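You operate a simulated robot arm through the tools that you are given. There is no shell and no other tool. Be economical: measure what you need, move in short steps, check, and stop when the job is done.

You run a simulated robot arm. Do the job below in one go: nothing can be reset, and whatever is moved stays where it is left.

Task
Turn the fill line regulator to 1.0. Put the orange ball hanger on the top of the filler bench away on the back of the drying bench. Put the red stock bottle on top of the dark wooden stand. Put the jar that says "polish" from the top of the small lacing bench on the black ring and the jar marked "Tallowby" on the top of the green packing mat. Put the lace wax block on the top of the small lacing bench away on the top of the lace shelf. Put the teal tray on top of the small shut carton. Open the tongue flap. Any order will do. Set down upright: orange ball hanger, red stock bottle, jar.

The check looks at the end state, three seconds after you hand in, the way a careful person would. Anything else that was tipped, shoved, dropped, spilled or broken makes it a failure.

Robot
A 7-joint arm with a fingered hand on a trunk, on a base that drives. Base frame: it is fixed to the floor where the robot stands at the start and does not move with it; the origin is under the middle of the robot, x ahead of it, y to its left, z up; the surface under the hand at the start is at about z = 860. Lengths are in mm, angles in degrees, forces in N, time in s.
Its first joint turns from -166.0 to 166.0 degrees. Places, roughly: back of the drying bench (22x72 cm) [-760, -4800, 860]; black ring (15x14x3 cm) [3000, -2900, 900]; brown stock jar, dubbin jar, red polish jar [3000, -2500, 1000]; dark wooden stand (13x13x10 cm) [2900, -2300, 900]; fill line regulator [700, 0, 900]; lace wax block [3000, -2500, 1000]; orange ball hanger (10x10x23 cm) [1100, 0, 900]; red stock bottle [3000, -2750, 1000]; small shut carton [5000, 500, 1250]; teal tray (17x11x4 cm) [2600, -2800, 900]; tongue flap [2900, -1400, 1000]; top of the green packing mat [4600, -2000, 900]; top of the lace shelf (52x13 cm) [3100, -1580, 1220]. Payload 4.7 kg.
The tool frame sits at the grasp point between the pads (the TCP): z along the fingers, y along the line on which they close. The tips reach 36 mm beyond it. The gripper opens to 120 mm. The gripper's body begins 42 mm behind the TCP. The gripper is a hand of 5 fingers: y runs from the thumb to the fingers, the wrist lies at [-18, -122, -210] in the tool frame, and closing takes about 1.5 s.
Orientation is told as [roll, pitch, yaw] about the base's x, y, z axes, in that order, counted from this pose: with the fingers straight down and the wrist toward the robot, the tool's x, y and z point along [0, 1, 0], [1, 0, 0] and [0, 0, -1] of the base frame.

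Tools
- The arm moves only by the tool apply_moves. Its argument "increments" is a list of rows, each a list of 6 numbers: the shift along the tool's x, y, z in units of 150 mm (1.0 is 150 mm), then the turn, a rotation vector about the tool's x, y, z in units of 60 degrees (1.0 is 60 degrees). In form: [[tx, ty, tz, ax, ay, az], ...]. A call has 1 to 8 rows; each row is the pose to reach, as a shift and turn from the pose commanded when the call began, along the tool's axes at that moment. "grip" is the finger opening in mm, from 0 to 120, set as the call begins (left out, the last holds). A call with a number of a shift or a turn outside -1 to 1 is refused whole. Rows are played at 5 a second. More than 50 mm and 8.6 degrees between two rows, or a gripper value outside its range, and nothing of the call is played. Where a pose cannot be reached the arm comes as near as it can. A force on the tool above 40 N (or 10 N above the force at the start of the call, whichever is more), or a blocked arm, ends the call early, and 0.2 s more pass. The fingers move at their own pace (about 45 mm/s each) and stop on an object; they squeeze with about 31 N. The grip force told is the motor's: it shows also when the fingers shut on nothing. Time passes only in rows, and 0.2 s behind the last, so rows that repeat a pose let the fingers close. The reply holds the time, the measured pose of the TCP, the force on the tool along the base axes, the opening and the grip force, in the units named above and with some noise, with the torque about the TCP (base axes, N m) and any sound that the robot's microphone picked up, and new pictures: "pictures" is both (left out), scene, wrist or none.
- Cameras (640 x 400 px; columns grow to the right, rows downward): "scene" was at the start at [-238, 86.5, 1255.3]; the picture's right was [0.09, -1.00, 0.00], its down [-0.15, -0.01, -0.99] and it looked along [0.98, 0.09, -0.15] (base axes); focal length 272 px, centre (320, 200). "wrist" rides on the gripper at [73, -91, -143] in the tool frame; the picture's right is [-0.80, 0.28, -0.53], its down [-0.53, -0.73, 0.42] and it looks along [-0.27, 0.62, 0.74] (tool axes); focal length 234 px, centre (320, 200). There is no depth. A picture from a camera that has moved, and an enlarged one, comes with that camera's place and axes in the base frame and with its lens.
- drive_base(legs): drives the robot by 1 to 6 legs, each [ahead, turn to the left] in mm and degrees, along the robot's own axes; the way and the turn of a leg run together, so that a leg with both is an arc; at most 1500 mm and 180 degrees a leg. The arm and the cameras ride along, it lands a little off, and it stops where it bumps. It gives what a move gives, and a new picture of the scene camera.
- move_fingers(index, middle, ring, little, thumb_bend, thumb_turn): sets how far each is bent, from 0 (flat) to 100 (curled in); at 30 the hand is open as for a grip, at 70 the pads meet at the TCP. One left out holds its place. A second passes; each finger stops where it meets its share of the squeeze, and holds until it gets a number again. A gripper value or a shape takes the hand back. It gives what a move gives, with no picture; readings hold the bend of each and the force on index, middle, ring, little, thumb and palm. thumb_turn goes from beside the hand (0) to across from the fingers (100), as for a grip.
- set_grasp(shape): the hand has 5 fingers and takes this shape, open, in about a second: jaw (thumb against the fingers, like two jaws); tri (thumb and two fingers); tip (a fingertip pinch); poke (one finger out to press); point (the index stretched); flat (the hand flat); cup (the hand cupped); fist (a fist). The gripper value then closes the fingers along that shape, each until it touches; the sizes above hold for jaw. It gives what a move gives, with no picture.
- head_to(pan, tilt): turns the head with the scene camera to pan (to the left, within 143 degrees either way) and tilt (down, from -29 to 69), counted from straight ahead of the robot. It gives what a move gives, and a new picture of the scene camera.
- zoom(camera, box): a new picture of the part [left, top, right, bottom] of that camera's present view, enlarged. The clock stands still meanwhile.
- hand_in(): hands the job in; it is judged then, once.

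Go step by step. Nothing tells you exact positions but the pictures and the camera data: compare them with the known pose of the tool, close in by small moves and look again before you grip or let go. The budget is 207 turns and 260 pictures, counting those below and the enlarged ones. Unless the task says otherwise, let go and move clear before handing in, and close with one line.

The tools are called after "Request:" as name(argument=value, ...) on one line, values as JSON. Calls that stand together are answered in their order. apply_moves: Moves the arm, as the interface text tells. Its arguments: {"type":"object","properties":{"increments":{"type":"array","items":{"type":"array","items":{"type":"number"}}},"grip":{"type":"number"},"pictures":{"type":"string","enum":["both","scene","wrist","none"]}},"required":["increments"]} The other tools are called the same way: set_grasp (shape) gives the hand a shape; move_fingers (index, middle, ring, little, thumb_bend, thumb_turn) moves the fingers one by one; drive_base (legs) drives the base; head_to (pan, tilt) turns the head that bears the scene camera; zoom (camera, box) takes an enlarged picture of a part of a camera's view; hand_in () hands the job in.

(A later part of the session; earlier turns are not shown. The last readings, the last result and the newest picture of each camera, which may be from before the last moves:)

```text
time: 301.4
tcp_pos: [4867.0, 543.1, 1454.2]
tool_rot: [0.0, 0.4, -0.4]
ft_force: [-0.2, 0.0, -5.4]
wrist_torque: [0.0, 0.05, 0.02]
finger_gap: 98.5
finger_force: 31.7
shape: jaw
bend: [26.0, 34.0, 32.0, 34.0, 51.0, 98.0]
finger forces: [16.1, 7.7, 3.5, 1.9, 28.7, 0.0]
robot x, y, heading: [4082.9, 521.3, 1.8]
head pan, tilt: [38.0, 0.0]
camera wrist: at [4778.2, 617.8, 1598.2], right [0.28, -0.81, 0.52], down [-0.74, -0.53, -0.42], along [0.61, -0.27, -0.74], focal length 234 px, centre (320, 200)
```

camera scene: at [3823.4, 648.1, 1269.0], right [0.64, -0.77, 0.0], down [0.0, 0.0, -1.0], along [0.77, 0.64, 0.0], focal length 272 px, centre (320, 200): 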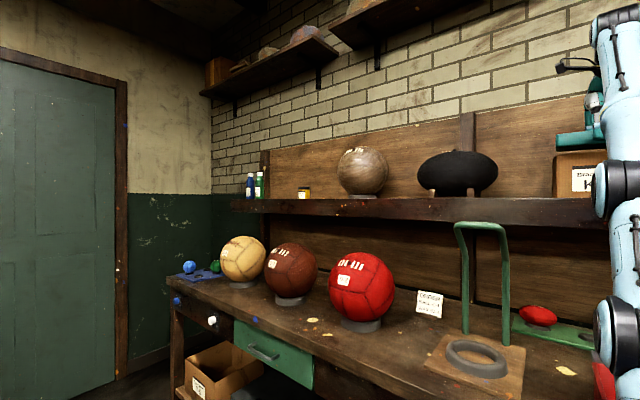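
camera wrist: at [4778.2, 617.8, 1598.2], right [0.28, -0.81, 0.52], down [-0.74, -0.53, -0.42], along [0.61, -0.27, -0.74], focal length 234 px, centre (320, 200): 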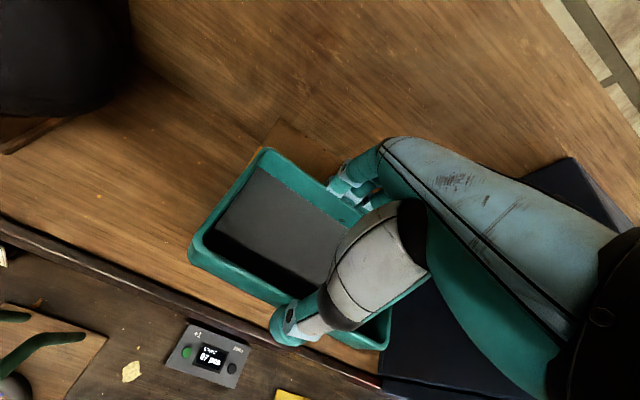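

Tray is aligned over the carton, about 10 mm above. I lower gently.

Request:
apply_moves(increments=[[0, 0, 0.013, 0, 0, 0], [0, 0, 0.026, 0, 0, 0], [0, 0, 0.04, 0, 0, 0], [0, 0, 0.05, 0, 0, 0], [0, 0, 0.06, 0, 0, 0], [0, 0, 0.07, 0, 0, 0], [0, 0, 0.08, 0, 0, 0]], pictures="none")

Request:
zoom(camera="scene", box=[530, 90, 640, 210])

```text
time: 303.0
tcp_pos: [4865.9, 544.3, 1444.4]
tool_rot: [0.1, 0.2, -0.5]
ft_force: [1.8, -0.1, 8.1]
wrist_torque: [-0.31, -0.33, 0.1]
finger_gap: 98.6
finger_force: 30.8
shape: jaw
bend: [26.0, 34.0, 32.0, 33.0, 51.0, 98.0]
finger forces: [16.6, 8.2, 4.1, 3.0, 28.3, 0.0]
robot x, y, heading: [4087.9, 521.1, 1.5]
head pan, tilt: [38.0, 0.0]
```

```text
3.33 times, centred on (585, 150) of scene
camera zoom: at [3823.0, 648.1, 1268.9], right [0.64, -0.77, 0.0], down [0.0, 0.0, -1.0], along [0.77, 0.64, 0.0], focal length 907 px, centre (-563, 367)
```

zoom: 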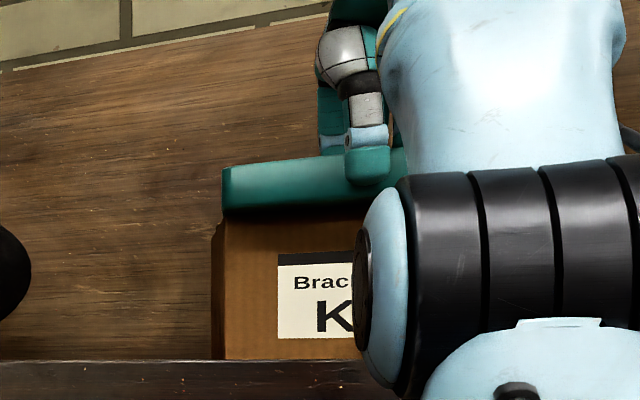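

Contact. I release and rise.

Request:
apply_moves(increments=[[0, 0, -0.01, 0, 0, 0], [0, 0, -0.01, 0, 0, 0], [0, 0, -0.01, 0, 0, 0], [0, 0, -0.01, 0, 0, 0]], grip=120, pictures="wrist")

Request:
zoom(camera="scene", box=[530, 90, 640, 210])

```text
time: 304.0
tcp_pos: [4867.3, 544.4, 1444.9]
tool_rot: [0.0, 0.3, -0.5]
ft_force: [1.1, 0.2, -0.3]
wrist_torque: [-0.03, -0.02, 0.0]
finger_gap: 119.7
finger_force: 0.0
shape: jaw
bend: [30.0, 30.0, 30.0, 30.0, 30.0, 98.0]
finger forces: [0.2, 0.0, 0.0, 0.0, 0.1, 0.0]
robot x, y, heading: [4087.5, 521.1, 1.3]
head pan, tilt: [38.0, 0.0]
camera wrist: at [4777.2, 617.9, 1588.6], right [0.28, -0.81, 0.52], down [-0.74, -0.53, -0.42], along [0.61, -0.27, -0.74], focal length 234 px, centre (320, 200)
```

wrist: 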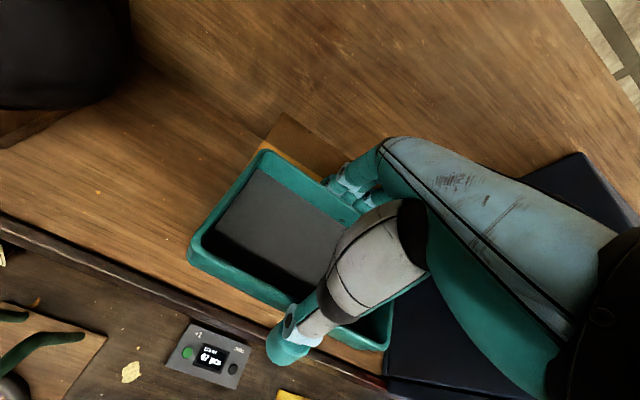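

```text
3.33 times, centred on (585, 150) of scene
camera zoom: at [3823.2, 648.1, 1269.0], right [0.64, -0.77, 0.0], down [0.0, 0.0, -1.0], along [0.77, 0.64, 0.0], focal length 907 px, centre (-563, 367)
```

zoom: 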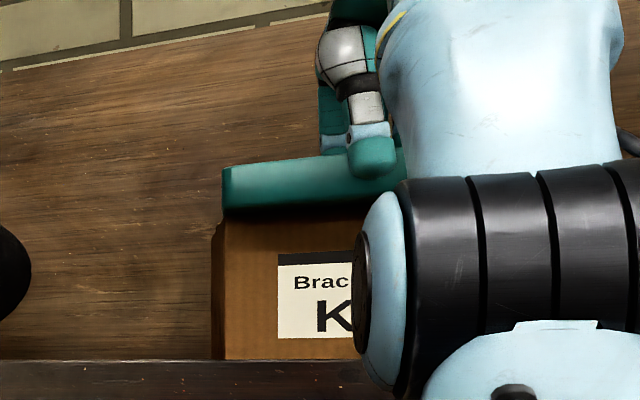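

Request:
move_fingers(index=22, middle=22, ring=22, little=22, thumb_bend=20)

Request:
apply_moves(increments=[[0, 0, -0.1, 0, 0, 0], [0, 0, -0.25, 0, 0, 0], [0, -0.15, -0.45, 0, 0, 0], [0, -0.45, -0.5, 0, 0, 0]], pictures="wrist")

Request:
drive_base(legs=[[-300, 0]])

```text
time: 305.0
tcp_pos: [4865.9, 544.3, 1444.1]
tool_rot: [0.1, 0.3, -0.4]
ft_force: [0.1, -0.1, 0.0]
wrist_torque: [0.03, -0.04, -0.03]
finger_gap: 145.5
finger_force: 0.0
shape: fingers
bend: [22.0, 22.0, 22.0, 22.0, 20.0, 98.0]
finger forces: [0.0, 0.0, 0.0, 0.0, 0.0, 0.1]
robot x, y, heading: [4085.2, 523.6, 1.9]
head pan, tilt: [38.0, 0.0]
```

```text
time: 306.0
tcp_pos: [4787.2, 543.7, 1493.1]
tool_rot: [0.0, 0.2, -0.3]
ft_force: [0.1, -0.1, -0.7]
wrist_torque: [0.0, 0.08, 0.05]
finger_gap: 146.0
finger_force: 0.0
shape: fingers
bend: [22.0, 22.0, 22.0, 22.0, 20.0, 98.0]
finger forces: [0.0, 0.1, 0.0, 0.0, 0.1, 0.0]
out of reach, approached as far as the arm can: row 2, 3, 4
robot x, y, heading: [4088.5, 523.2, 1.8]
head pan, tilt: [38.0, 0.0]
camera wrist: at [4697.7, 617.5, 1636.7], right [0.28, -0.81, 0.52], down [-0.74, -0.53, -0.42], along [0.62, -0.27, -0.74], focal length 234 px, centre (320, 200)
```

wrist: 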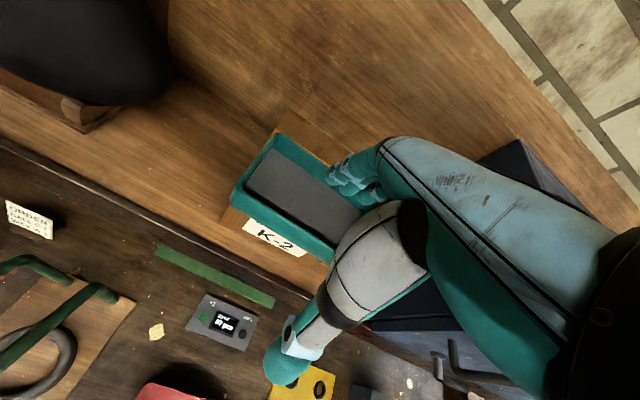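

```text
time: 308.1
tcp_pos: [4483.4, 534.4, 1492.5]
tool_rot: [0.1, 0.3, -0.4]
ft_force: [-0.2, 0.0, -0.6]
wrist_torque: [-0.02, 0.02, 0.02]
finger_gap: 146.1
finger_force: 0.1
shape: fingers
bend: [22.0, 22.0, 22.0, 22.0, 20.0, 98.0]
finger forces: [0.1, 0.0, 0.2, 0.0, 0.0, 0.0]
robot x, y, heading: [3783.7, 514.3, 1.4]
head pan, tilt: [38.0, 0.0]
camera scene: at [3517.7, 639.2, 1269.0], right [0.64, -0.77, 0.0], down [0.0, 0.0, -1.0], along [0.77, 0.64, 0.0], focal length 272 px, centre (320, 200)
```

scene: 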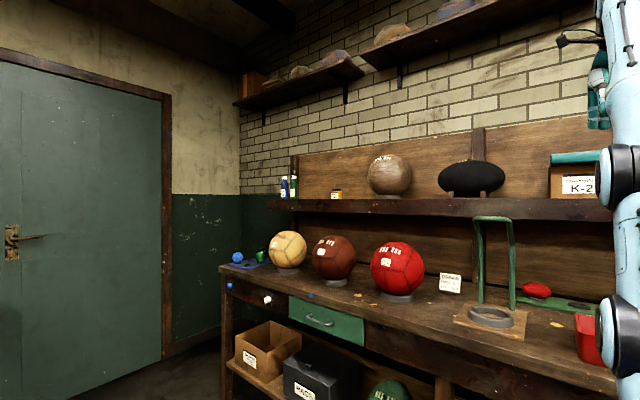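

The tray rests on the carton. Now back south to the east side of the lacing bench for jars and wax, facing west.

Request:
drive_base(legs=[[0, -91.4], [1500, 0], [1450, 0], [0, -90]])

Request:
set_grasp(shape="jaw")

Request:
head_to(pan=15, tilt=22)

```text
time: 329.9
tcp_pos: [3048.1, -2442.1, 1492.5]
tool_rot: [-0.1, 0.2, 179.2]
ft_force: [0.0, 0.1, 0.1]
wrist_torque: [0.03, -0.02, 0.0]
finger_gap: 146.1
finger_force: 0.1
shape: fingers
bend: [22.0, 22.0, 22.0, 22.0, 20.0, 98.0]
finger forces: [0.0, 0.0, 0.1, 0.1, 0.1, 0.0]
robot x, y, heading: [3752.5, -2421.6, -178.7]
head pan, tilt: [38.0, 0.0]
camera scene: at [4012.5, -2556.8, 1269.0], right [-0.64, 0.77, 0.0], down [0.0, 0.0, -1.0], along [-0.77, -0.64, 0.0], focal length 272 px, centre (320, 200)
```

scene: 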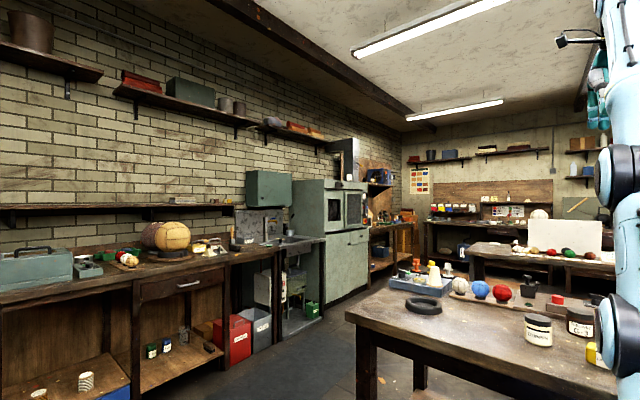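

```text
time: 330.8
tcp_pos: [3048.5, -2442.2, 1492.1]
tool_rot: [0.0, 0.3, 179.2]
ft_force: [0.2, -0.5, 0.6]
wrist_torque: [0.0, -0.03, 0.0]
finger_gap: 120.2
finger_force: 0.0
shape: jaw
bend: [30.0, 30.0, 30.0, 30.0, 30.0, 98.0]
finger forces: [0.0, 0.1, 0.0, 0.0, 0.0, 0.0]
robot x, y, heading: [3750.0, -2423.3, -178.5]
head pan, tilt: [38.0, 0.0]
```

```text
time: 331.7
tcp_pos: [3048.0, -2443.2, 1492.5]
tool_rot: [0.0, 0.3, 179.3]
ft_force: [0.0, 0.3, -0.5]
wrist_torque: [0.01, -0.03, 0.02]
finger_gap: 119.9
finger_force: 0.2
shape: jaw
bend: [30.0, 30.0, 30.0, 30.0, 30.0, 98.0]
finger forces: [0.0, 0.0, 0.1, 0.0, 0.0, 0.0]
robot x, y, heading: [3748.2, -2420.5, -178.7]
head pan, tilt: [15.0, 22.0]
camera scene: at [3993.0, -2526.0, 1233.5], right [-0.28, 0.96, 0.0], down [0.36, 0.11, -0.93], along [-0.89, -0.26, -0.37], focal length 272 px, centre (320, 200)
```

scene: 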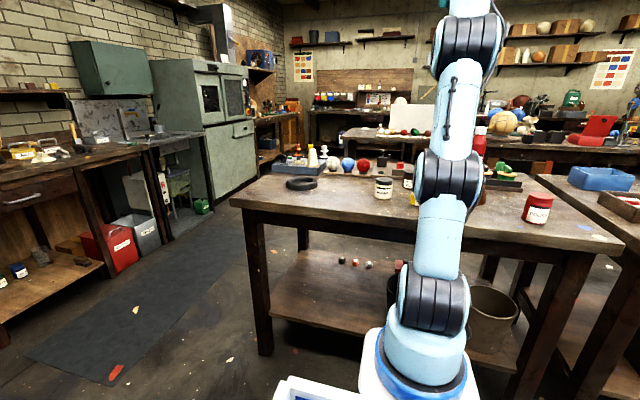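

Request:
zoom(camera="scene", box=[270, 140, 430, 220])

Request:
zoom(camera="scene", box=[460, 150, 600, 240])

```text
4.00 times, centred on (350, 180) of scene
camera zoom: at [3993.0, -2526.0, 1233.5], right [-0.28, 0.96, 0.0], down [0.36, 0.11, -0.93], along [-0.89, -0.26, -0.37], focal length 1088 px, centre (200, 280)
```

zoom: 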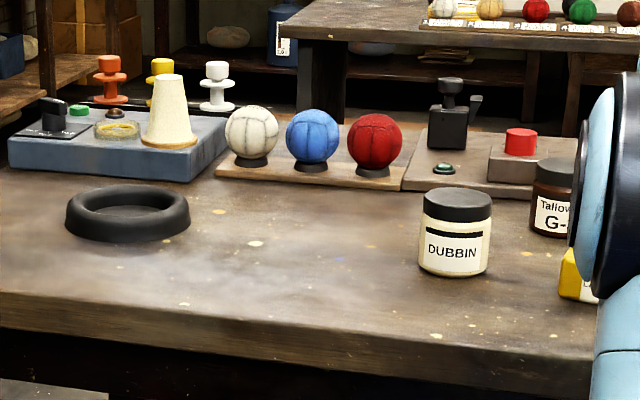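

```text
4.44 times, centred on (530, 195) of scene
camera zoom: at [3993.0, -2526.0, 1233.5], right [-0.28, 0.96, 0.0], down [0.36, 0.11, -0.93], along [-0.89, -0.26, -0.37], focal length 1209 px, centre (-613, 222)
```

zoom: 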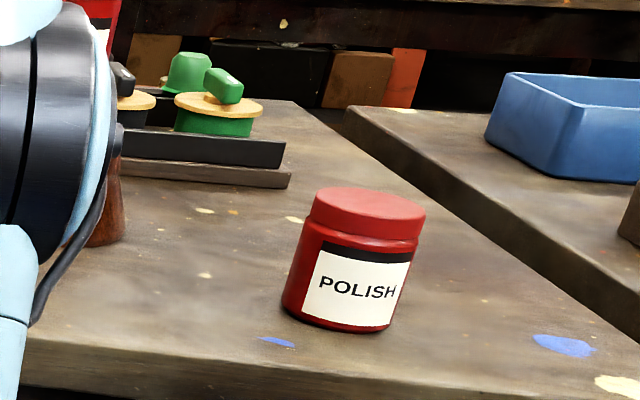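

Red jar = "POLISH", cream = "DUBBIN", brown = "Tallowby". I drive a bit closer and move over the red jar at (3070, -2094), keeping above the bottle.

Request:
drive_base(legs=[[90, 0]])

Request:
apply_moves(increments=[[-0.25, -0.1, 0.15, 0, 0, 0], [-0.5, -0.2, 0.3, 0, 0, 0], [-0.75, -0.3, 0.45, 0, 0, 0], [-0.98, -0.4, 0.6, 0, 0, 0]], pictures="none")

Request:
apply_moves(increments=[[-0.25, -0.1, 0.15, 0, 0, 0], [-0.5, -0.2, 0.3, 0, 0, 0], [-0.75, -0.3, 0.45, 0, 0, 0], [-0.98, -0.35, 0.6, 0, 0, 0]], pictures="none")

Request:
apply_moves(increments=[[-0.2, 0, 0.25, 0, 0, 0], [-0.37, 0, 0.5, 0, 0, 0], [-0.37, 0, 0.75, 0, 0, 0], [-0.37, 0, 0.9, 0, 0, 0]], pictures="both")

```text
time: 332.8
tcp_pos: [2955.8, -2445.8, 1492.3]
tool_rot: [0.0, 0.3, 179.3]
ft_force: [-0.4, -0.3, 0.0]
wrist_torque: [0.0, 0.03, -0.01]
finger_gap: 120.1
finger_force: 0.0
shape: jaw
bend: [30.0, 30.0, 30.0, 30.0, 30.0, 98.0]
finger forces: [0.0, 0.1, 0.0, 0.0, 0.0, 0.0]
robot x, y, heading: [3658.5, -2423.9, -178.5]
head pan, tilt: [15.0, 22.0]
camera scene: at [3901.9, -2528.0, 1233.4], right [-0.28, 0.96, 0.0], down [0.36, 0.11, -0.93], along [-0.89, -0.26, -0.37], focal length 272 px, centre (320, 200)
```

scene: 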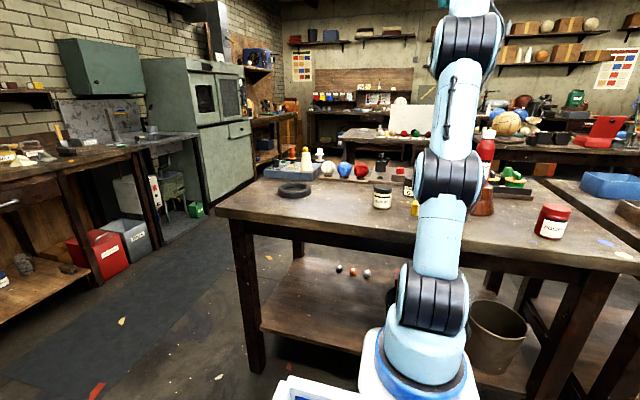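

```text
time: 333.8
tcp_pos: [3019.5, -2298.5, 1404.2]
tool_rot: [0.1, 0.3, 179.5]
ft_force: [-0.5, -0.4, 0.3]
wrist_torque: [0.0, 0.01, 0.01]
finger_gap: 120.3
finger_force: 0.0
shape: jaw
bend: [30.0, 30.0, 30.0, 30.0, 30.0, 98.0]
finger forces: [0.1, 0.0, 0.0, 0.0, 0.1, 0.1]
robot x, y, heading: [3656.7, -2425.5, -178.5]
head pan, tilt: [15.0, 22.0]
```

```text
time: 334.8
tcp_pos: [3073.3, -2151.5, 1314.2]
tool_rot: [-0.1, 0.3, 179.3]
ft_force: [0.3, -0.5, 1.0]
wrist_torque: [0.07, 0.02, -0.03]
finger_gap: 120.2
finger_force: 0.0
shape: jaw
bend: [30.0, 30.0, 30.0, 30.0, 30.0, 98.0]
finger forces: [0.0, 0.0, 0.0, 0.0, 0.0, 0.0]
robot x, y, heading: [3659.2, -2427.0, -178.6]
head pan, tilt: [15.0, 22.0]
```

```text
time: 335.8
tcp_pos: [3075.0, -2097.8, 1177.7]
tool_rot: [0.1, 0.3, 179.4]
ft_force: [0.5, -0.1, 0.2]
wrist_torque: [0.02, 0.01, 0.02]
finger_gap: 120.0
finger_force: 0.1
shape: jaw
bend: [30.0, 30.0, 30.0, 30.0, 30.0, 98.0]
finger forces: [0.0, 0.0, 0.0, 0.0, 0.1, 0.0]
robot x, y, heading: [3657.3, -2428.4, -178.3]
head pan, tilt: [15.0, 22.0]
camera scene: at [3902.0, -2528.1, 1233.4], right [-0.28, 0.96, 0.0], down [0.36, 0.11, -0.93], along [-0.89, -0.26, -0.37], focal length 272 px, centre (320, 200)
camera wrist: at [3164.2, -2170.7, 1320.7], right [-0.27, 0.81, 0.52], down [0.74, 0.52, -0.42], along [-0.61, 0.27, -0.74], focal length 234 px, centre (320, 200)
```

scene: 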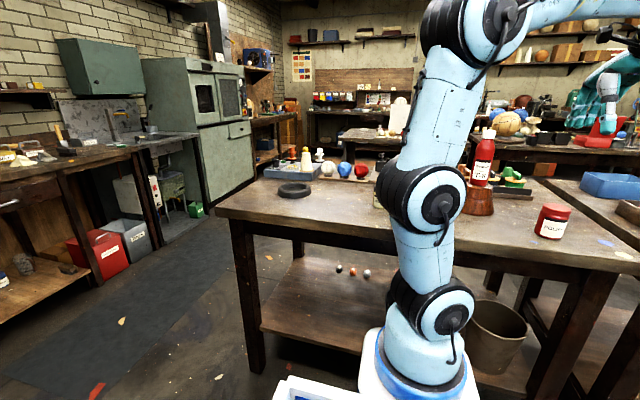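
wrist: 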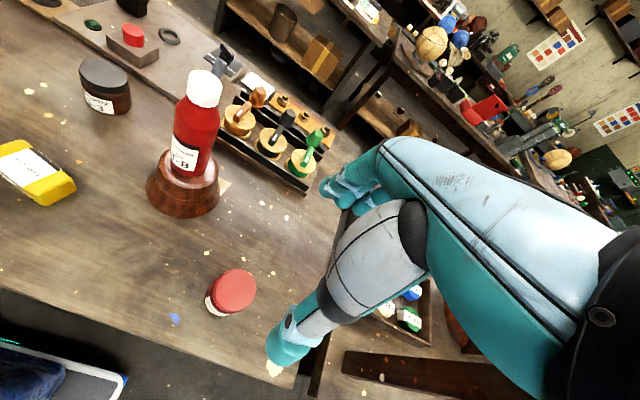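

Request:
apply_moves(increments=[[0.02, -0.03, 0.3, 0, 0, 0], [0.035, -0.035, 0.6, 0, 0, 0], [0.035, -0.035, 0.9, 0, 0, 0]], grip=105, pictures="wrist")

```text
time: 336.6
tcp_pos: [3081.2, -2104.5, 1041.1]
tool_rot: [0.0, 0.3, 179.3]
ft_force: [0.1, -0.3, 0.9]
wrist_torque: [0.02, 0.03, -0.01]
finger_gap: 105.1
finger_force: 0.1
shape: jaw
bend: [27.0, 32.0, 31.0, 31.0, 44.0, 98.0]
finger forces: [0.0, 0.0, 0.1, 0.1, 0.1, 0.0]
robot x, y, heading: [3658.0, -2429.7, -178.5]
head pan, tilt: [15.0, 22.0]
camera wrist: at [3170.8, -2177.0, 1185.6], right [-0.27, 0.81, 0.52], down [0.74, 0.52, -0.42], along [-0.61, 0.27, -0.74], focal length 234 px, centre (320, 200)
```

wrist: 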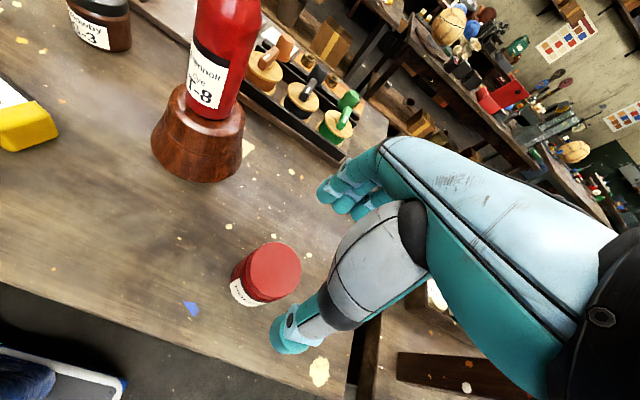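

Request:
apply_moves(increments=[[0.02, 0.01, 0.3, 0, 0, 0], [0.02, 0.013, 0.6, 0, 0, 0]], pictures="wrist")

```text
time: 337.2
tcp_pos: [3079.7, -2108.4, 953.7]
tool_rot: [0.0, 0.2, 179.2]
ft_force: [-0.6, 0.0, 0.4]
wrist_torque: [0.01, 0.03, -0.03]
finger_gap: 105.1
finger_force: 0.1
shape: jaw
bend: [27.0, 32.0, 31.0, 31.0, 44.0, 98.0]
finger forces: [0.1, 0.0, 0.0, 0.1, 0.0, 0.1]
robot x, y, heading: [3658.3, -2430.1, -178.5]
head pan, tilt: [15.0, 22.0]
camera wrist: at [3170.0, -2181.0, 1096.1], right [-0.27, 0.81, 0.52], down [0.74, 0.52, -0.42], along [-0.61, 0.27, -0.74], focal length 234 px, centre (320, 200)
```

wrist: 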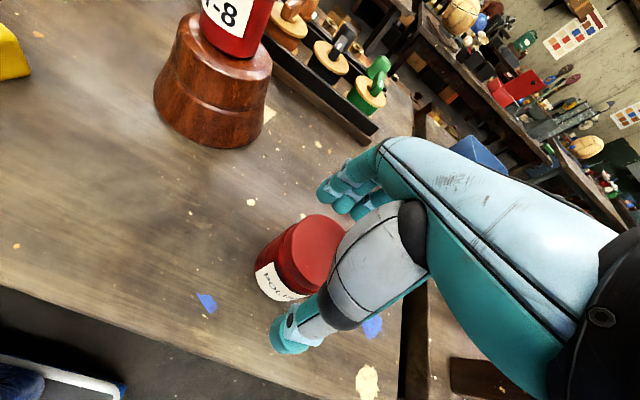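

Request:
apply_moves(increments=[[0, 0, 0.13, 0, 0, 0], [0, -0.01, 0.25, 0, 0, 0]], pictures="none")

Request:
apply_moves(increments=[[0, 0, 0, 0, 0, 0], [0, 0, 0, 0, 0, 0], [0, 0, 0, 0, 0, 0], [0, 0, 0, 0, 0, 0], [0, 0, 0, 0, 0, 0], [0, 0, 0, 0, 0, 0]], grip=35, pictures="wrist")

```text
time: 337.8
tcp_pos: [3082.9, -2105.3, 914.8]
tool_rot: [0.1, 0.4, 179.5]
ft_force: [-0.5, 0.3, -0.3]
wrist_torque: [0.04, -0.02, 0.01]
finger_gap: 104.9
finger_force: 0.0
shape: jaw
bend: [27.0, 32.0, 31.0, 31.0, 44.0, 98.0]
finger forces: [0.0, 0.1, 0.0, 0.0, 0.1, 0.0]
robot x, y, heading: [3662.4, -2430.4, -178.2]
head pan, tilt: [15.0, 22.0]
```

```text
time: 339.2
tcp_pos: [3082.3, -2106.8, 916.5]
tool_rot: [0.2, 0.4, 179.3]
ft_force: [1.6, -0.3, 0.2]
wrist_torque: [0.03, 0.03, 0.01]
finger_gap: 53.9
finger_force: 31.0
shape: jaw
bend: [74.0, 48.0, 51.0, 47.0, 72.0, 100.0]
finger forces: [16.9, 8.7, 0.0, 0.0, 26.9, 0.1]
robot x, y, heading: [3657.3, -2429.3, -178.4]
head pan, tilt: [15.0, 22.0]
camera wrist: at [3171.9, -2179.1, 1059.3], right [-0.27, 0.81, 0.52], down [0.74, 0.52, -0.42], along [-0.61, 0.27, -0.74], focal length 234 px, centre (320, 200)
```

wrist: 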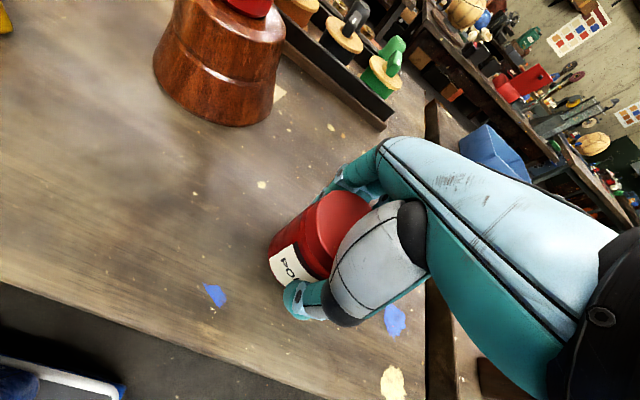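

Request:
apply_moves(increments=[[0, 0, -0.15, 0, 0, 0], [0, 0, -0.45, 0, 0, 0], [0, 0, -0.75, 0, 0, 0], [0, 0, -0.98, 0, 0, 0]], pictures="wrist")

```text
time: 340.2
tcp_pos: [3079.6, -2106.4, 1062.4]
tool_rot: [0.1, 0.5, 179.3]
ft_force: [-0.2, 0.6, -3.6]
wrist_torque: [-0.05, -0.03, -0.02]
finger_gap: 53.1
finger_force: 31.0
shape: jaw
bend: [74.0, 48.0, 51.0, 47.0, 72.0, 100.0]
finger forces: [17.4, 8.8, 0.0, 0.0, 26.7, 0.0]
robot x, y, heading: [3659.6, -2426.8, -178.6]
head pan, tilt: [15.0, 22.0]
camera wrist: at [3169.8, -2179.7, 1206.2], right [-0.27, 0.81, 0.52], down [0.74, 0.52, -0.42], along [-0.61, 0.27, -0.74], focal length 234 px, centre (320, 200)
```

wrist: 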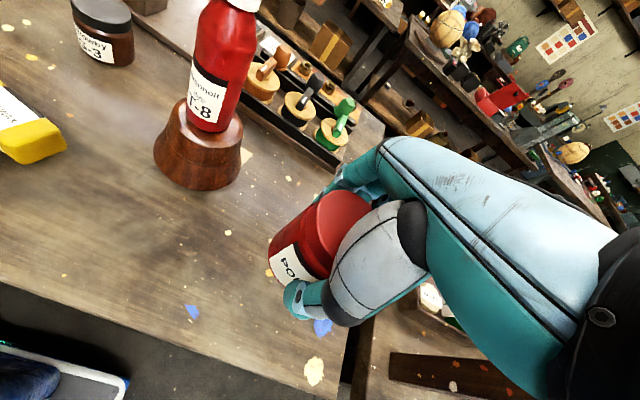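

Request:
apply_moves(increments=[[0, -0.25, -0.1, 0, 0, 0], [0.2, -0.45, -0.1, 0, 0, 0], [0.5, -0.5, -0.1, 0, 0, 0], [0.8, -0.5, -0.1, 0, 0, 0], [1.0, -0.5, -0.1, 0, 0, 0]], pictures="none")

Request:
apply_moves(increments=[[0.32, 0, 0, 0, 0, 0], [0.64, 0, 0, 0, 0, 0], [0.96, 0, 0, 0, 0, 0]], pictures="none")

Request:
apply_moves(increments=[[0.32, 0, 0, 0, 0, 0], [0.64, 0, 0, 0, 0, 0], [0.96, 0, 0, 0, 0, 0]], pictures="none")

Request:
apply_moves(increments=[[0.3, 0.1, 0, 0, 0, 0], [0.6, 0.2, 0, 0, 0, 0], [0.9, 0.3, 0, 0, 0, 0]], pictures="none")

Request:
apply_moves(increments=[[0.25, 0.2, 0, 0, 0, 0], [0.5, 0.4, 0, 0, 0, 0], [0.75, 0.6, 0, 0, 0, 0]], pictures="both")

```text
time: 341.4
tcp_pos: [3153.2, -2257.9, 1078.8]
tool_rot: [0.1, 0.3, 179.3]
ft_force: [0.3, 0.2, -2.6]
wrist_torque: [-0.03, -0.01, 0.01]
finger_gap: 53.4
finger_force: 31.0
shape: jaw
bend: [74.0, 48.0, 51.0, 47.0, 72.0, 100.0]
finger forces: [17.4, 8.9, 0.0, 0.1, 26.8, 0.1]
robot x, y, heading: [3658.4, -2429.0, -178.3]
head pan, tilt: [15.0, 22.0]
```

```text
time: 342.2
tcp_pos: [3149.1, -2400.2, 1078.3]
tool_rot: [0.1, 0.4, 179.4]
ft_force: [0.1, -0.7, -3.0]
wrist_torque: [0.03, -0.02, -0.02]
finger_gap: 53.1
finger_force: 30.6
shape: jaw
bend: [74.0, 48.0, 51.0, 47.0, 72.0, 100.0]
finger forces: [17.4, 8.8, 0.0, 0.1, 26.5, 0.0]
robot x, y, heading: [3658.9, -2428.8, -178.8]
head pan, tilt: [15.0, 22.0]
```

```text
time: 343.0
tcp_pos: [3147.3, -2533.8, 1078.2]
tool_rot: [0.1, 0.2, 177.4]
ft_force: [4.4, -11.2, -2.0]
wrist_torque: [0.72, 0.33, -0.1]
finger_gap: 53.4
finger_force: 31.0
shape: jaw
bend: [74.0, 48.0, 51.0, 47.0, 72.0, 100.0]
finger forces: [17.3, 8.5, 0.0, 0.0, 26.9, 0.1]
robot x, y, heading: [3656.9, -2430.1, -178.5]
head pan, tilt: [15.0, 22.0]
```

```text
time: 343.8
tcp_pos: [3102.6, -2681.5, 1078.6]
tool_rot: [0.2, 0.3, 179.2]
ft_force: [0.5, -0.1, -2.2]
wrist_torque: [-0.07, 0.04, 0.01]
finger_gap: 53.0
finger_force: 31.1
shape: jaw
bend: [74.0, 48.0, 51.0, 47.0, 72.0, 100.0]
finger forces: [17.5, 8.9, 0.0, 0.1, 26.7, 0.1]
robot x, y, heading: [3656.8, -2432.2, -178.5]
head pan, tilt: [15.0, 22.0]
```

```text
time: 344.6
tcp_pos: [3009.8, -2789.0, 1077.4]
tool_rot: [0.2, 0.3, 179.4]
ft_force: [-0.1, 1.0, -1.2]
wrist_torque: [-0.02, 0.04, 0.02]
finger_gap: 52.9
finger_force: 31.6
shape: jaw
bend: [74.0, 48.0, 51.0, 47.0, 72.0, 100.0]
finger forces: [17.5, 9.1, 0.0, 0.1, 26.9, 0.0]
robot x, y, heading: [3654.8, -2428.0, -178.5]
head pan, tilt: [15.0, 22.0]
camera scene: at [3902.2, -2528.0, 1233.4], right [-0.28, 0.96, 0.0], down [0.36, 0.11, -0.93], along [-0.89, -0.26, -0.37], focal length 272 px, centre (320, 200)
camera wrist: at [3099.8, -2862.2, 1221.3], right [-0.27, 0.81, 0.52], down [0.74, 0.52, -0.42], along [-0.61, 0.27, -0.74], focal length 234 px, centre (320, 200)
```

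scene: 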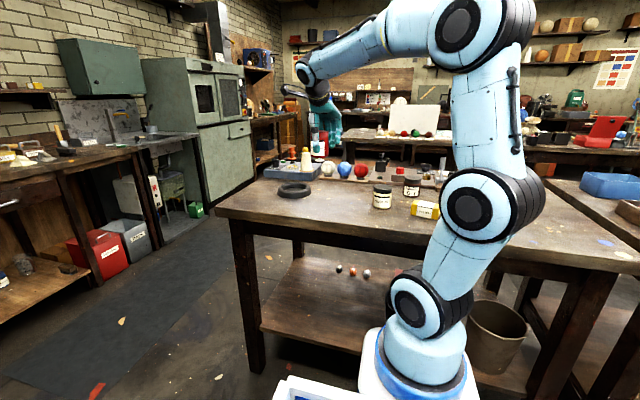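
wrist: 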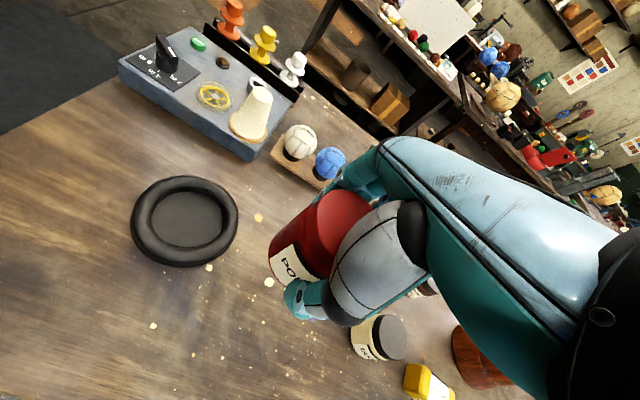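

The black ring has a floor inside; its centre is at about (2969, -2911). I move the jar over it.

Request:
apply_moves(increments=[[0.28, 0.09, 0, 0, 0, 0], [0.55, 0.18, 0, 0, 0, 0], [0.81, 0.27, 0.05, 0, 0, 0]], pictures="none")

Request:
apply_moves(increments=[[0, 0, 0.25, 0, 0, 0], [0, 0, 0.5, 0, 0, 0], [0, 0, 0.7, 0, 0, 0]], pictures="wrist")

Request:
zoom(camera="scene", box=[250, 120, 370, 210])

```text
time: 345.4
tcp_pos: [2972.8, -2911.2, 1068.1]
tool_rot: [0.1, 0.3, 179.3]
ft_force: [0.9, 1.1, -2.3]
wrist_torque: [-0.02, 0.04, 0.01]
finger_gap: 53.5
finger_force: 31.0
shape: jaw
bend: [74.0, 48.0, 51.0, 47.0, 72.0, 100.0]
finger forces: [17.4, 9.1, 0.0, 0.0, 26.7, 0.1]
robot x, y, heading: [3657.0, -2428.0, -178.5]
head pan, tilt: [15.0, 22.0]
```

```text
time: 346.2
tcp_pos: [2970.2, -2911.6, 961.8]
tool_rot: [0.2, 0.4, 179.4]
ft_force: [0.4, -0.2, -2.6]
wrist_torque: [0.02, 0.0, 0.02]
finger_gap: 52.8
finger_force: 30.4
shape: jaw
bend: [74.0, 48.0, 51.0, 47.0, 72.0, 100.0]
finger forces: [17.4, 8.9, 0.0, 0.1, 26.7, 0.0]
robot x, y, heading: [3659.0, -2433.3, -178.5]
head pan, tilt: [15.0, 22.0]
camera wrist: at [3059.9, -2984.9, 1106.1], right [-0.27, 0.81, 0.52], down [0.74, 0.52, -0.42], along [-0.61, 0.27, -0.74], focal length 234 px, centre (320, 200)
```

wrist: 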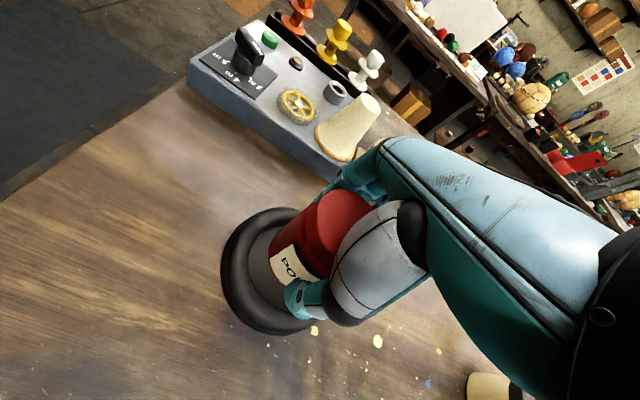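

```text
4.44 times, centred on (310, 165) of scene
camera zoom: at [3901.9, -2528.1, 1233.4], right [-0.28, 0.96, 0.0], down [0.36, 0.11, -0.93], along [-0.89, -0.26, -0.37], focal length 1209 px, centre (364, 356)
```

zoom: 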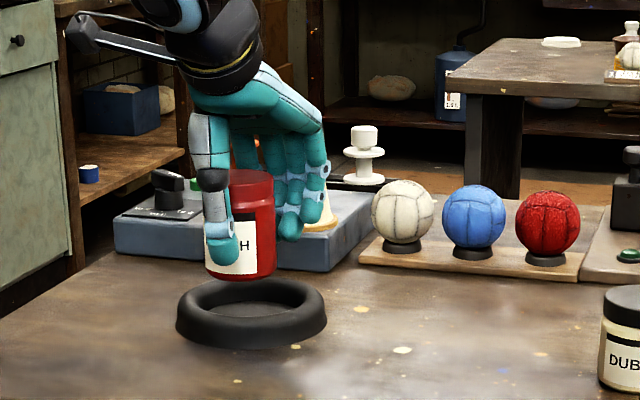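

Request:
apply_moves(increments=[[-0.027, 0.02, 0.1, 0, 0, 0], [-0.027, 0.02, 0.2, 0, 0, 0]], pictures="none")

Request:
apply_moves(increments=[[0, 0, 0.012, 0, 0, 0], [0, 0, 0.024, 0, 0, 0], [0, 0, 0.036, 0, 0, 0], [0, 0, 0.048, 0, 0, 0], [0, 0, 0.06, 0, 0, 0], [0, 0, 0.072, 0, 0, 0], [0, 0, 0.084, 0, 0, 0], [0, 0, 0.096, 0, 0, 0]], pictures="wrist")

Request:
zoom(camera="scene", box=[250, 120, 370, 210])

```text
time: 346.8
tcp_pos: [2967.3, -2910.4, 933.1]
tool_rot: [0.0, 0.2, 179.3]
ft_force: [-0.5, 0.2, -3.3]
wrist_torque: [0.01, -0.01, 0.02]
finger_gap: 53.1
finger_force: 30.7
shape: jaw
bend: [74.0, 48.0, 51.0, 47.0, 72.0, 100.0]
finger forces: [17.5, 8.9, 0.1, 0.1, 26.7, 0.1]
robot x, y, heading: [3658.9, -2426.5, -178.6]
head pan, tilt: [15.0, 22.0]
```

```text
time: 348.6
tcp_pos: [2967.7, -2908.5, 920.2]
tool_rot: [0.1, 0.4, 179.3]
ft_force: [-0.3, -0.5, -3.2]
wrist_torque: [0.02, -0.01, 0.02]
finger_gap: 52.9
finger_force: 31.1
shape: jaw
bend: [74.0, 48.0, 51.0, 47.0, 72.0, 100.0]
finger forces: [17.5, 9.0, 0.0, 0.1, 26.6, 0.0]
robot x, y, heading: [3657.9, -2426.6, -178.5]
head pan, tilt: [15.0, 22.0]
camera wrist: at [3057.9, -2981.6, 1064.0], right [-0.27, 0.81, 0.52], down [0.74, 0.52, -0.42], along [-0.61, 0.27, -0.74], focal length 234 px, centre (320, 200)
```

wrist: 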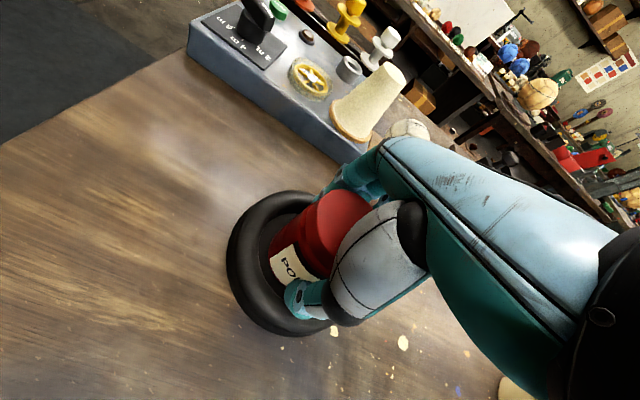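

```text
4.44 times, centred on (310, 165) of scene
camera zoom: at [3901.8, -2528.2, 1233.4], right [-0.28, 0.96, 0.0], down [0.36, 0.11, -0.93], along [-0.89, -0.26, -0.37], focal length 1209 px, centre (364, 356)
```

zoom: 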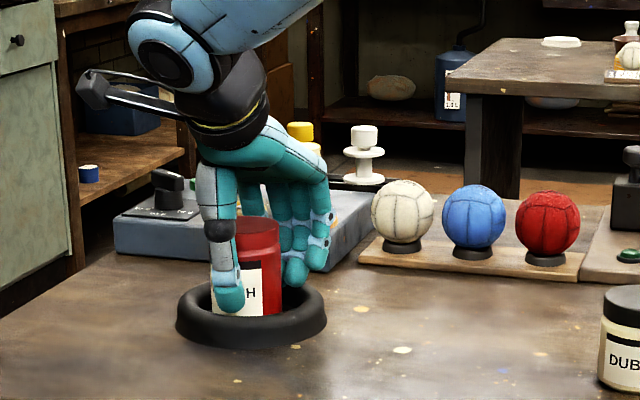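

Request:
apply_moves(increments=[[-0.02, 0, 0.01, 0, 0, 0], [-0.02, 0, 0.02, 0, 0, 0], [-0.02, 0, 0.03, 0, 0, 0], [-0.02, 0, 0.04, 0, 0, 0], [-0.02, 0, 0.05, 0, 0, 0]], pictures="none")

```text
time: 349.8
tcp_pos: [2968.5, -2906.0, 917.1]
tool_rot: [0.4, 0.0, 179.5]
ft_force: [0.4, -2.8, 37.3]
wrist_torque: [-0.08, 0.01, 0.01]
finger_gap: 55.0
finger_force: 30.6
shape: jaw
bend: [74.0, 48.0, 51.0, 47.0, 72.0, 100.0]
finger forces: [19.6, 11.2, 0.0, 0.0, 41.5, 0.0]
robot x, y, heading: [3658.1, -2424.8, -178.4]
head pan, tilt: [15.0, 22.0]
```

Seated. I ease up and open a little, then rise.

Request:
apply_moves(increments=[[0, 0, -0.02, 0, 0, 0]], pictures="none")

Request:
apply_moves(increments=[[0, 0, 0, 0, 0, 0], [0, 0, 0, 0, 0, 0], [0, 0, -0.03, 0, 0, 0], [0, 0, -0.08, 0, 0, 0]], grip=72, pictures="none")

Request:
apply_moves(increments=[[0, 0, -0.1, 0, 0, 0], [0, 0, -0.3, 0, 0, 0], [0, 0, -0.6, 0, 0, 0], [0, 0, -0.9, 0, 0, 0]], grip=100, pictures="wrist")

Request:
zoom(camera="scene", box=[250, 120, 370, 210])

```text
time: 350.2
tcp_pos: [2969.1, -2904.9, 915.7]
tool_rot: [0.2, 0.2, 179.4]
ft_force: [-2.0, -4.5, 32.9]
wrist_torque: [-0.18, 0.19, 0.07]
finger_gap: 55.3
finger_force: 30.8
shape: jaw
bend: [74.0, 48.0, 51.0, 47.0, 73.0, 100.0]
finger forces: [20.4, 10.9, 0.0, 0.0, 38.3, 0.0]
robot x, y, heading: [3660.6, -2424.7, -178.5]
head pan, tilt: [15.0, 22.0]
```

```text
time: 351.2
tcp_pos: [2968.4, -2904.2, 924.5]
tool_rot: [-0.2, 0.6, 179.3]
ft_force: [-0.6, -0.1, -0.4]
wrist_torque: [-0.03, 0.01, 0.01]
finger_gap: 71.7
finger_force: 0.0
shape: jaw
bend: [74.0, 41.0, 38.0, 42.0, 66.0, 100.0]
finger forces: [0.0, 0.0, 0.0, 0.0, 0.1, 0.0]
robot x, y, heading: [3656.5, -2429.5, -178.6]
head pan, tilt: [15.0, 22.0]
```

```text
time: 352.2
tcp_pos: [2966.9, -2903.6, 1060.2]
tool_rot: [0.0, 0.4, 179.4]
ft_force: [-0.8, -0.4, -0.9]
wrist_torque: [0.0, -0.03, 0.0]
finger_gap: 99.5
finger_force: 0.1
shape: jaw
bend: [26.0, 34.0, 32.0, 32.0, 49.0, 99.0]
finger forces: [0.0, 0.0, 0.1, 0.1, 0.0, 0.0]
robot x, y, heading: [3660.3, -2426.1, -178.4]
head pan, tilt: [15.0, 22.0]
camera wrist: at [3057.1, -2977.0, 1204.5], right [-0.27, 0.81, 0.52], down [0.74, 0.52, -0.42], along [-0.61, 0.27, -0.74], focal length 234 px, centre (320, 200)
```

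wrist: 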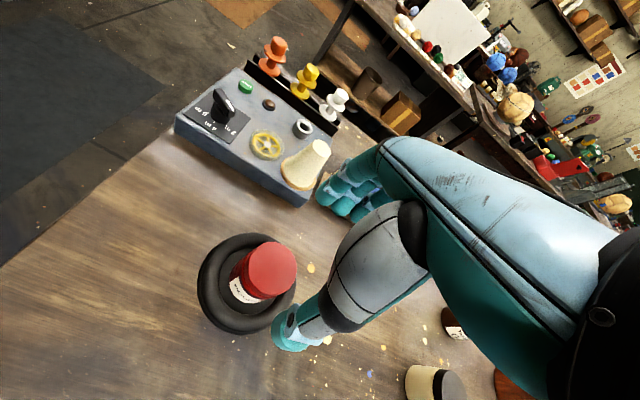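

```text
4.44 times, centred on (310, 165) of scene
camera zoom: at [3901.7, -2528.4, 1233.4], right [-0.28, 0.96, 0.0], down [0.36, 0.11, -0.93], along [-0.89, -0.26, -0.37], focal length 1209 px, centre (364, 356)
```

zoom: 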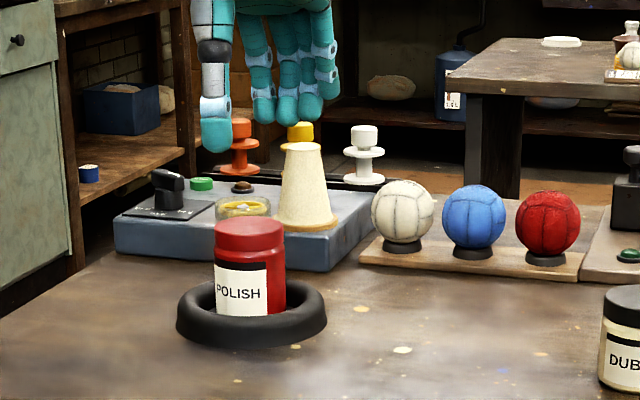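

The polish jar stands upright in the ring. Next the wax block; I move the hand over it.

Request:
apply_moves(increments=[[-0.3, -0.1, -0.1, 0, 0, 0], [-0.6, -0.2, -0.1, 0, 0, 0], [-0.9, -0.3, -0.1, 0, 0, 0]], pictures="none")

Request:
apply_moves(increments=[[-0.3, -0.1, 0, 0, 0, 0], [-0.6, -0.2, 0, 0, 0, 0], [-0.9, -0.3, 0, 0, 0, 0]], pictures="none")

Request:
apply_moves(increments=[[-0.3, -0.05, 0, 0, 0, 0], [-0.6, -0.1, 0, 0, 0, 0], [-0.9, -0.15, 0, 0, 0, 0]], pictures="wrist")

```text
time: 353.0
tcp_pos: [3014.5, -2770.6, 1077.3]
tool_rot: [0.0, 0.5, 179.4]
ft_force: [0.5, 0.1, -1.0]
wrist_torque: [0.02, -0.04, -0.02]
finger_gap: 99.8
finger_force: 0.1
shape: jaw
bend: [26.0, 34.0, 32.0, 32.0, 49.0, 99.0]
finger forces: [0.0, 0.0, 0.0, 0.0, 0.0, 0.0]
robot x, y, heading: [3659.4, -2430.0, -178.6]
head pan, tilt: [15.0, 22.0]
```

```text
time: 353.8
tcp_pos: [3060.5, -2636.3, 1076.0]
tool_rot: [0.0, 0.3, 179.4]
ft_force: [-0.9, 0.1, -0.5]
wrist_torque: [0.05, -0.03, 0.04]
finger_gap: 99.7
finger_force: 0.1
shape: jaw
bend: [26.0, 34.0, 32.0, 32.0, 49.0, 99.0]
finger forces: [0.0, 0.1, 0.0, 0.0, 0.0, 0.0]
robot x, y, heading: [3661.3, -2425.6, -178.5]
head pan, tilt: [15.0, 22.0]
```

```text
time: 354.6
tcp_pos: [3085.2, -2501.9, 1076.2]
tool_rot: [0.1, 0.5, 179.5]
ft_force: [-0.2, -0.7, -0.1]
wrist_torque: [0.02, -0.02, 0.01]
finger_gap: 99.7
finger_force: 0.0
shape: jaw
bend: [26.0, 34.0, 32.0, 32.0, 49.0, 99.0]
finger forces: [0.0, 0.0, 0.1, 0.1, 0.0, 0.0]
robot x, y, heading: [3661.4, -2426.6, -178.3]
head pan, tilt: [15.0, 22.0]
camera wrist: at [3176.0, -2575.3, 1220.0], right [-0.27, 0.81, 0.52], down [0.74, 0.52, -0.42], along [-0.61, 0.27, -0.74], focal length 234 px, centre (320, 200)
```

wrist: 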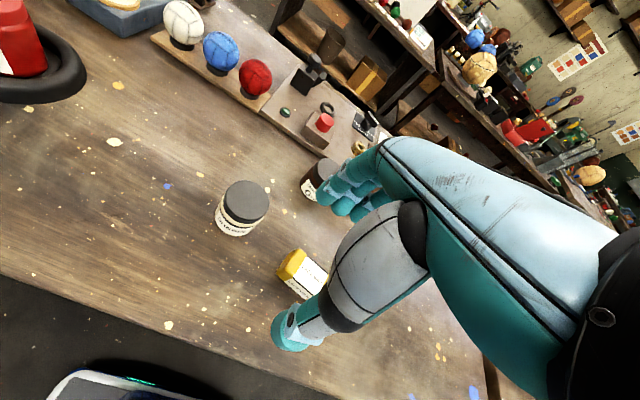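

Request:
apply_moves(increments=[[-0.3, 0, 0, 0, 0, 0], [-0.6, 0, 0, 0, 0, 0], [-0.85, 0, 0, 0, 0, 0]], pictures="none")

Request:
zoom(camera="wrist", box=[140, 180, 340, 340])

```text
time: 355.4
tcp_pos: [3086.5, -2374.6, 1078.8]
tool_rot: [0.0, 0.3, 179.2]
ft_force: [-0.8, -0.5, 0.0]
wrist_torque: [0.02, 0.01, 0.0]
finger_gap: 100.0
finger_force: 0.1
shape: jaw
bend: [26.0, 34.0, 32.0, 32.0, 49.0, 99.0]
finger forces: [0.0, 0.0, 0.1, 0.0, 0.0, 0.0]
robot x, y, heading: [3661.8, -2427.4, -178.7]
head pan, tilt: [15.0, 22.0]
```

```text
2.50 times, centred on (240, 260) of wrist
camera zoom: at [3174.6, -2447.6, 1222.4], right [-0.27, 0.81, 0.52], down [0.74, 0.52, -0.42], along [-0.61, 0.27, -0.74], focal length 585 px, centre (520, 50)
```

zoom: 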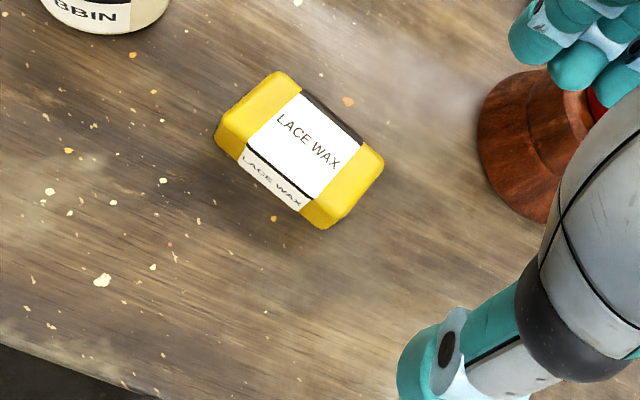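

The wax block is centred near (3047, -2430), turned about 15°. I align, and come down over it.

Request:
apply_moves(increments=[[0.19, 0.13, 0, 0, 0, 0.12], [0.369, 0.263, 0, 0, 0, 0.24], [0.369, 0.263, 0.3, 0, 0, 0.24], [0.369, 0.263, 0.6, 0, 0, 0.24]], grip=90, pictures="none")

Request:
zoom(camera="wrist", box=[220, 120, 440, 400])

```text
time: 356.4
tcp_pos: [3046.9, -2431.1, 989.1]
tool_rot: [0.1, 0.2, 165.0]
ft_force: [0.5, 0.2, 0.1]
wrist_torque: [0.01, 0.03, -0.01]
finger_gap: 90.4
finger_force: 0.1
shape: jaw
bend: [26.0, 36.0, 33.0, 34.0, 56.0, 99.0]
finger forces: [0.1, 0.1, 0.0, 0.1, 0.0, 0.0]
robot x, y, heading: [3659.3, -2426.5, -178.6]
head pan, tilt: [15.0, 22.0]
```

```text
1.43 times, centred on (330, 260) of wrist
camera zoom: at [3114.9, -2523.8, 1132.7], right [-0.06, 0.85, 0.52], down [0.85, 0.32, -0.42], along [-0.53, 0.42, -0.74], focal length 334 px, centre (306, 114)
```

zoom: 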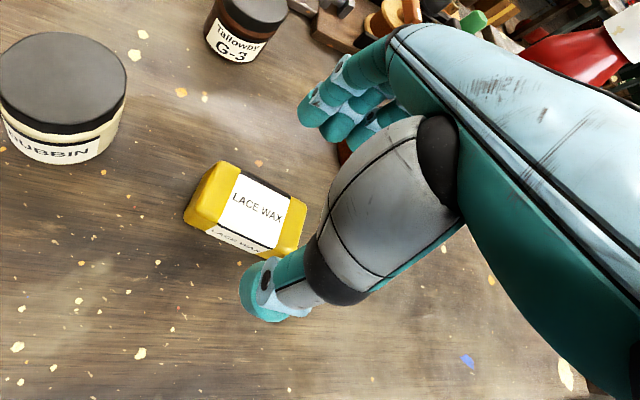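

Request:
apply_moves(increments=[[0.024, 0.014, 0.25, 0, 0, 0], [0.024, 0.014, 0.45, 0, 0, 0], [0.024, 0.014, 0.55, 0, 0, 0]], pictures="none")

Request:
zoom(camera="wrist", box=[220, 120, 440, 400])

```text
time: 357.2
tcp_pos: [3044.5, -2433.7, 906.5]
tool_rot: [0.1, 0.3, 164.9]
ft_force: [-0.9, -0.4, 0.1]
wrist_torque: [-0.01, -0.01, 0.01]
finger_gap: 90.2
finger_force: 0.0
shape: jaw
bend: [26.0, 36.0, 33.0, 34.0, 56.0, 99.0]
finger forces: [0.0, 0.1, 0.0, 0.0, 0.0, 0.0]
robot x, y, heading: [3662.8, -2425.2, -178.5]
head pan, tilt: [15.0, 22.0]
```

```text
1.43 times, centred on (330, 260) of wrist
camera zoom: at [3112.6, -2525.9, 1049.7], right [-0.06, 0.85, 0.52], down [0.85, 0.32, -0.42], along [-0.53, 0.42, -0.74], focal length 334 px, centre (306, 114)
```

zoom: 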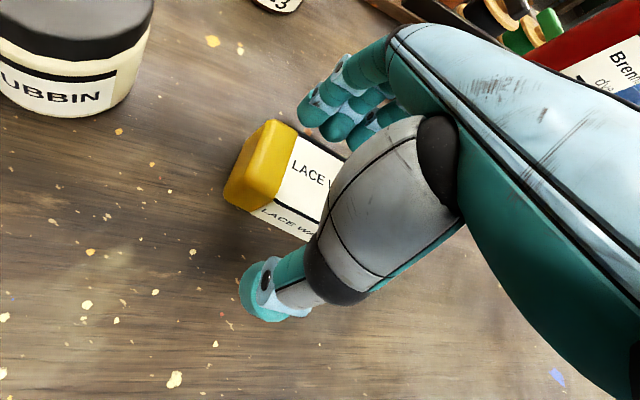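

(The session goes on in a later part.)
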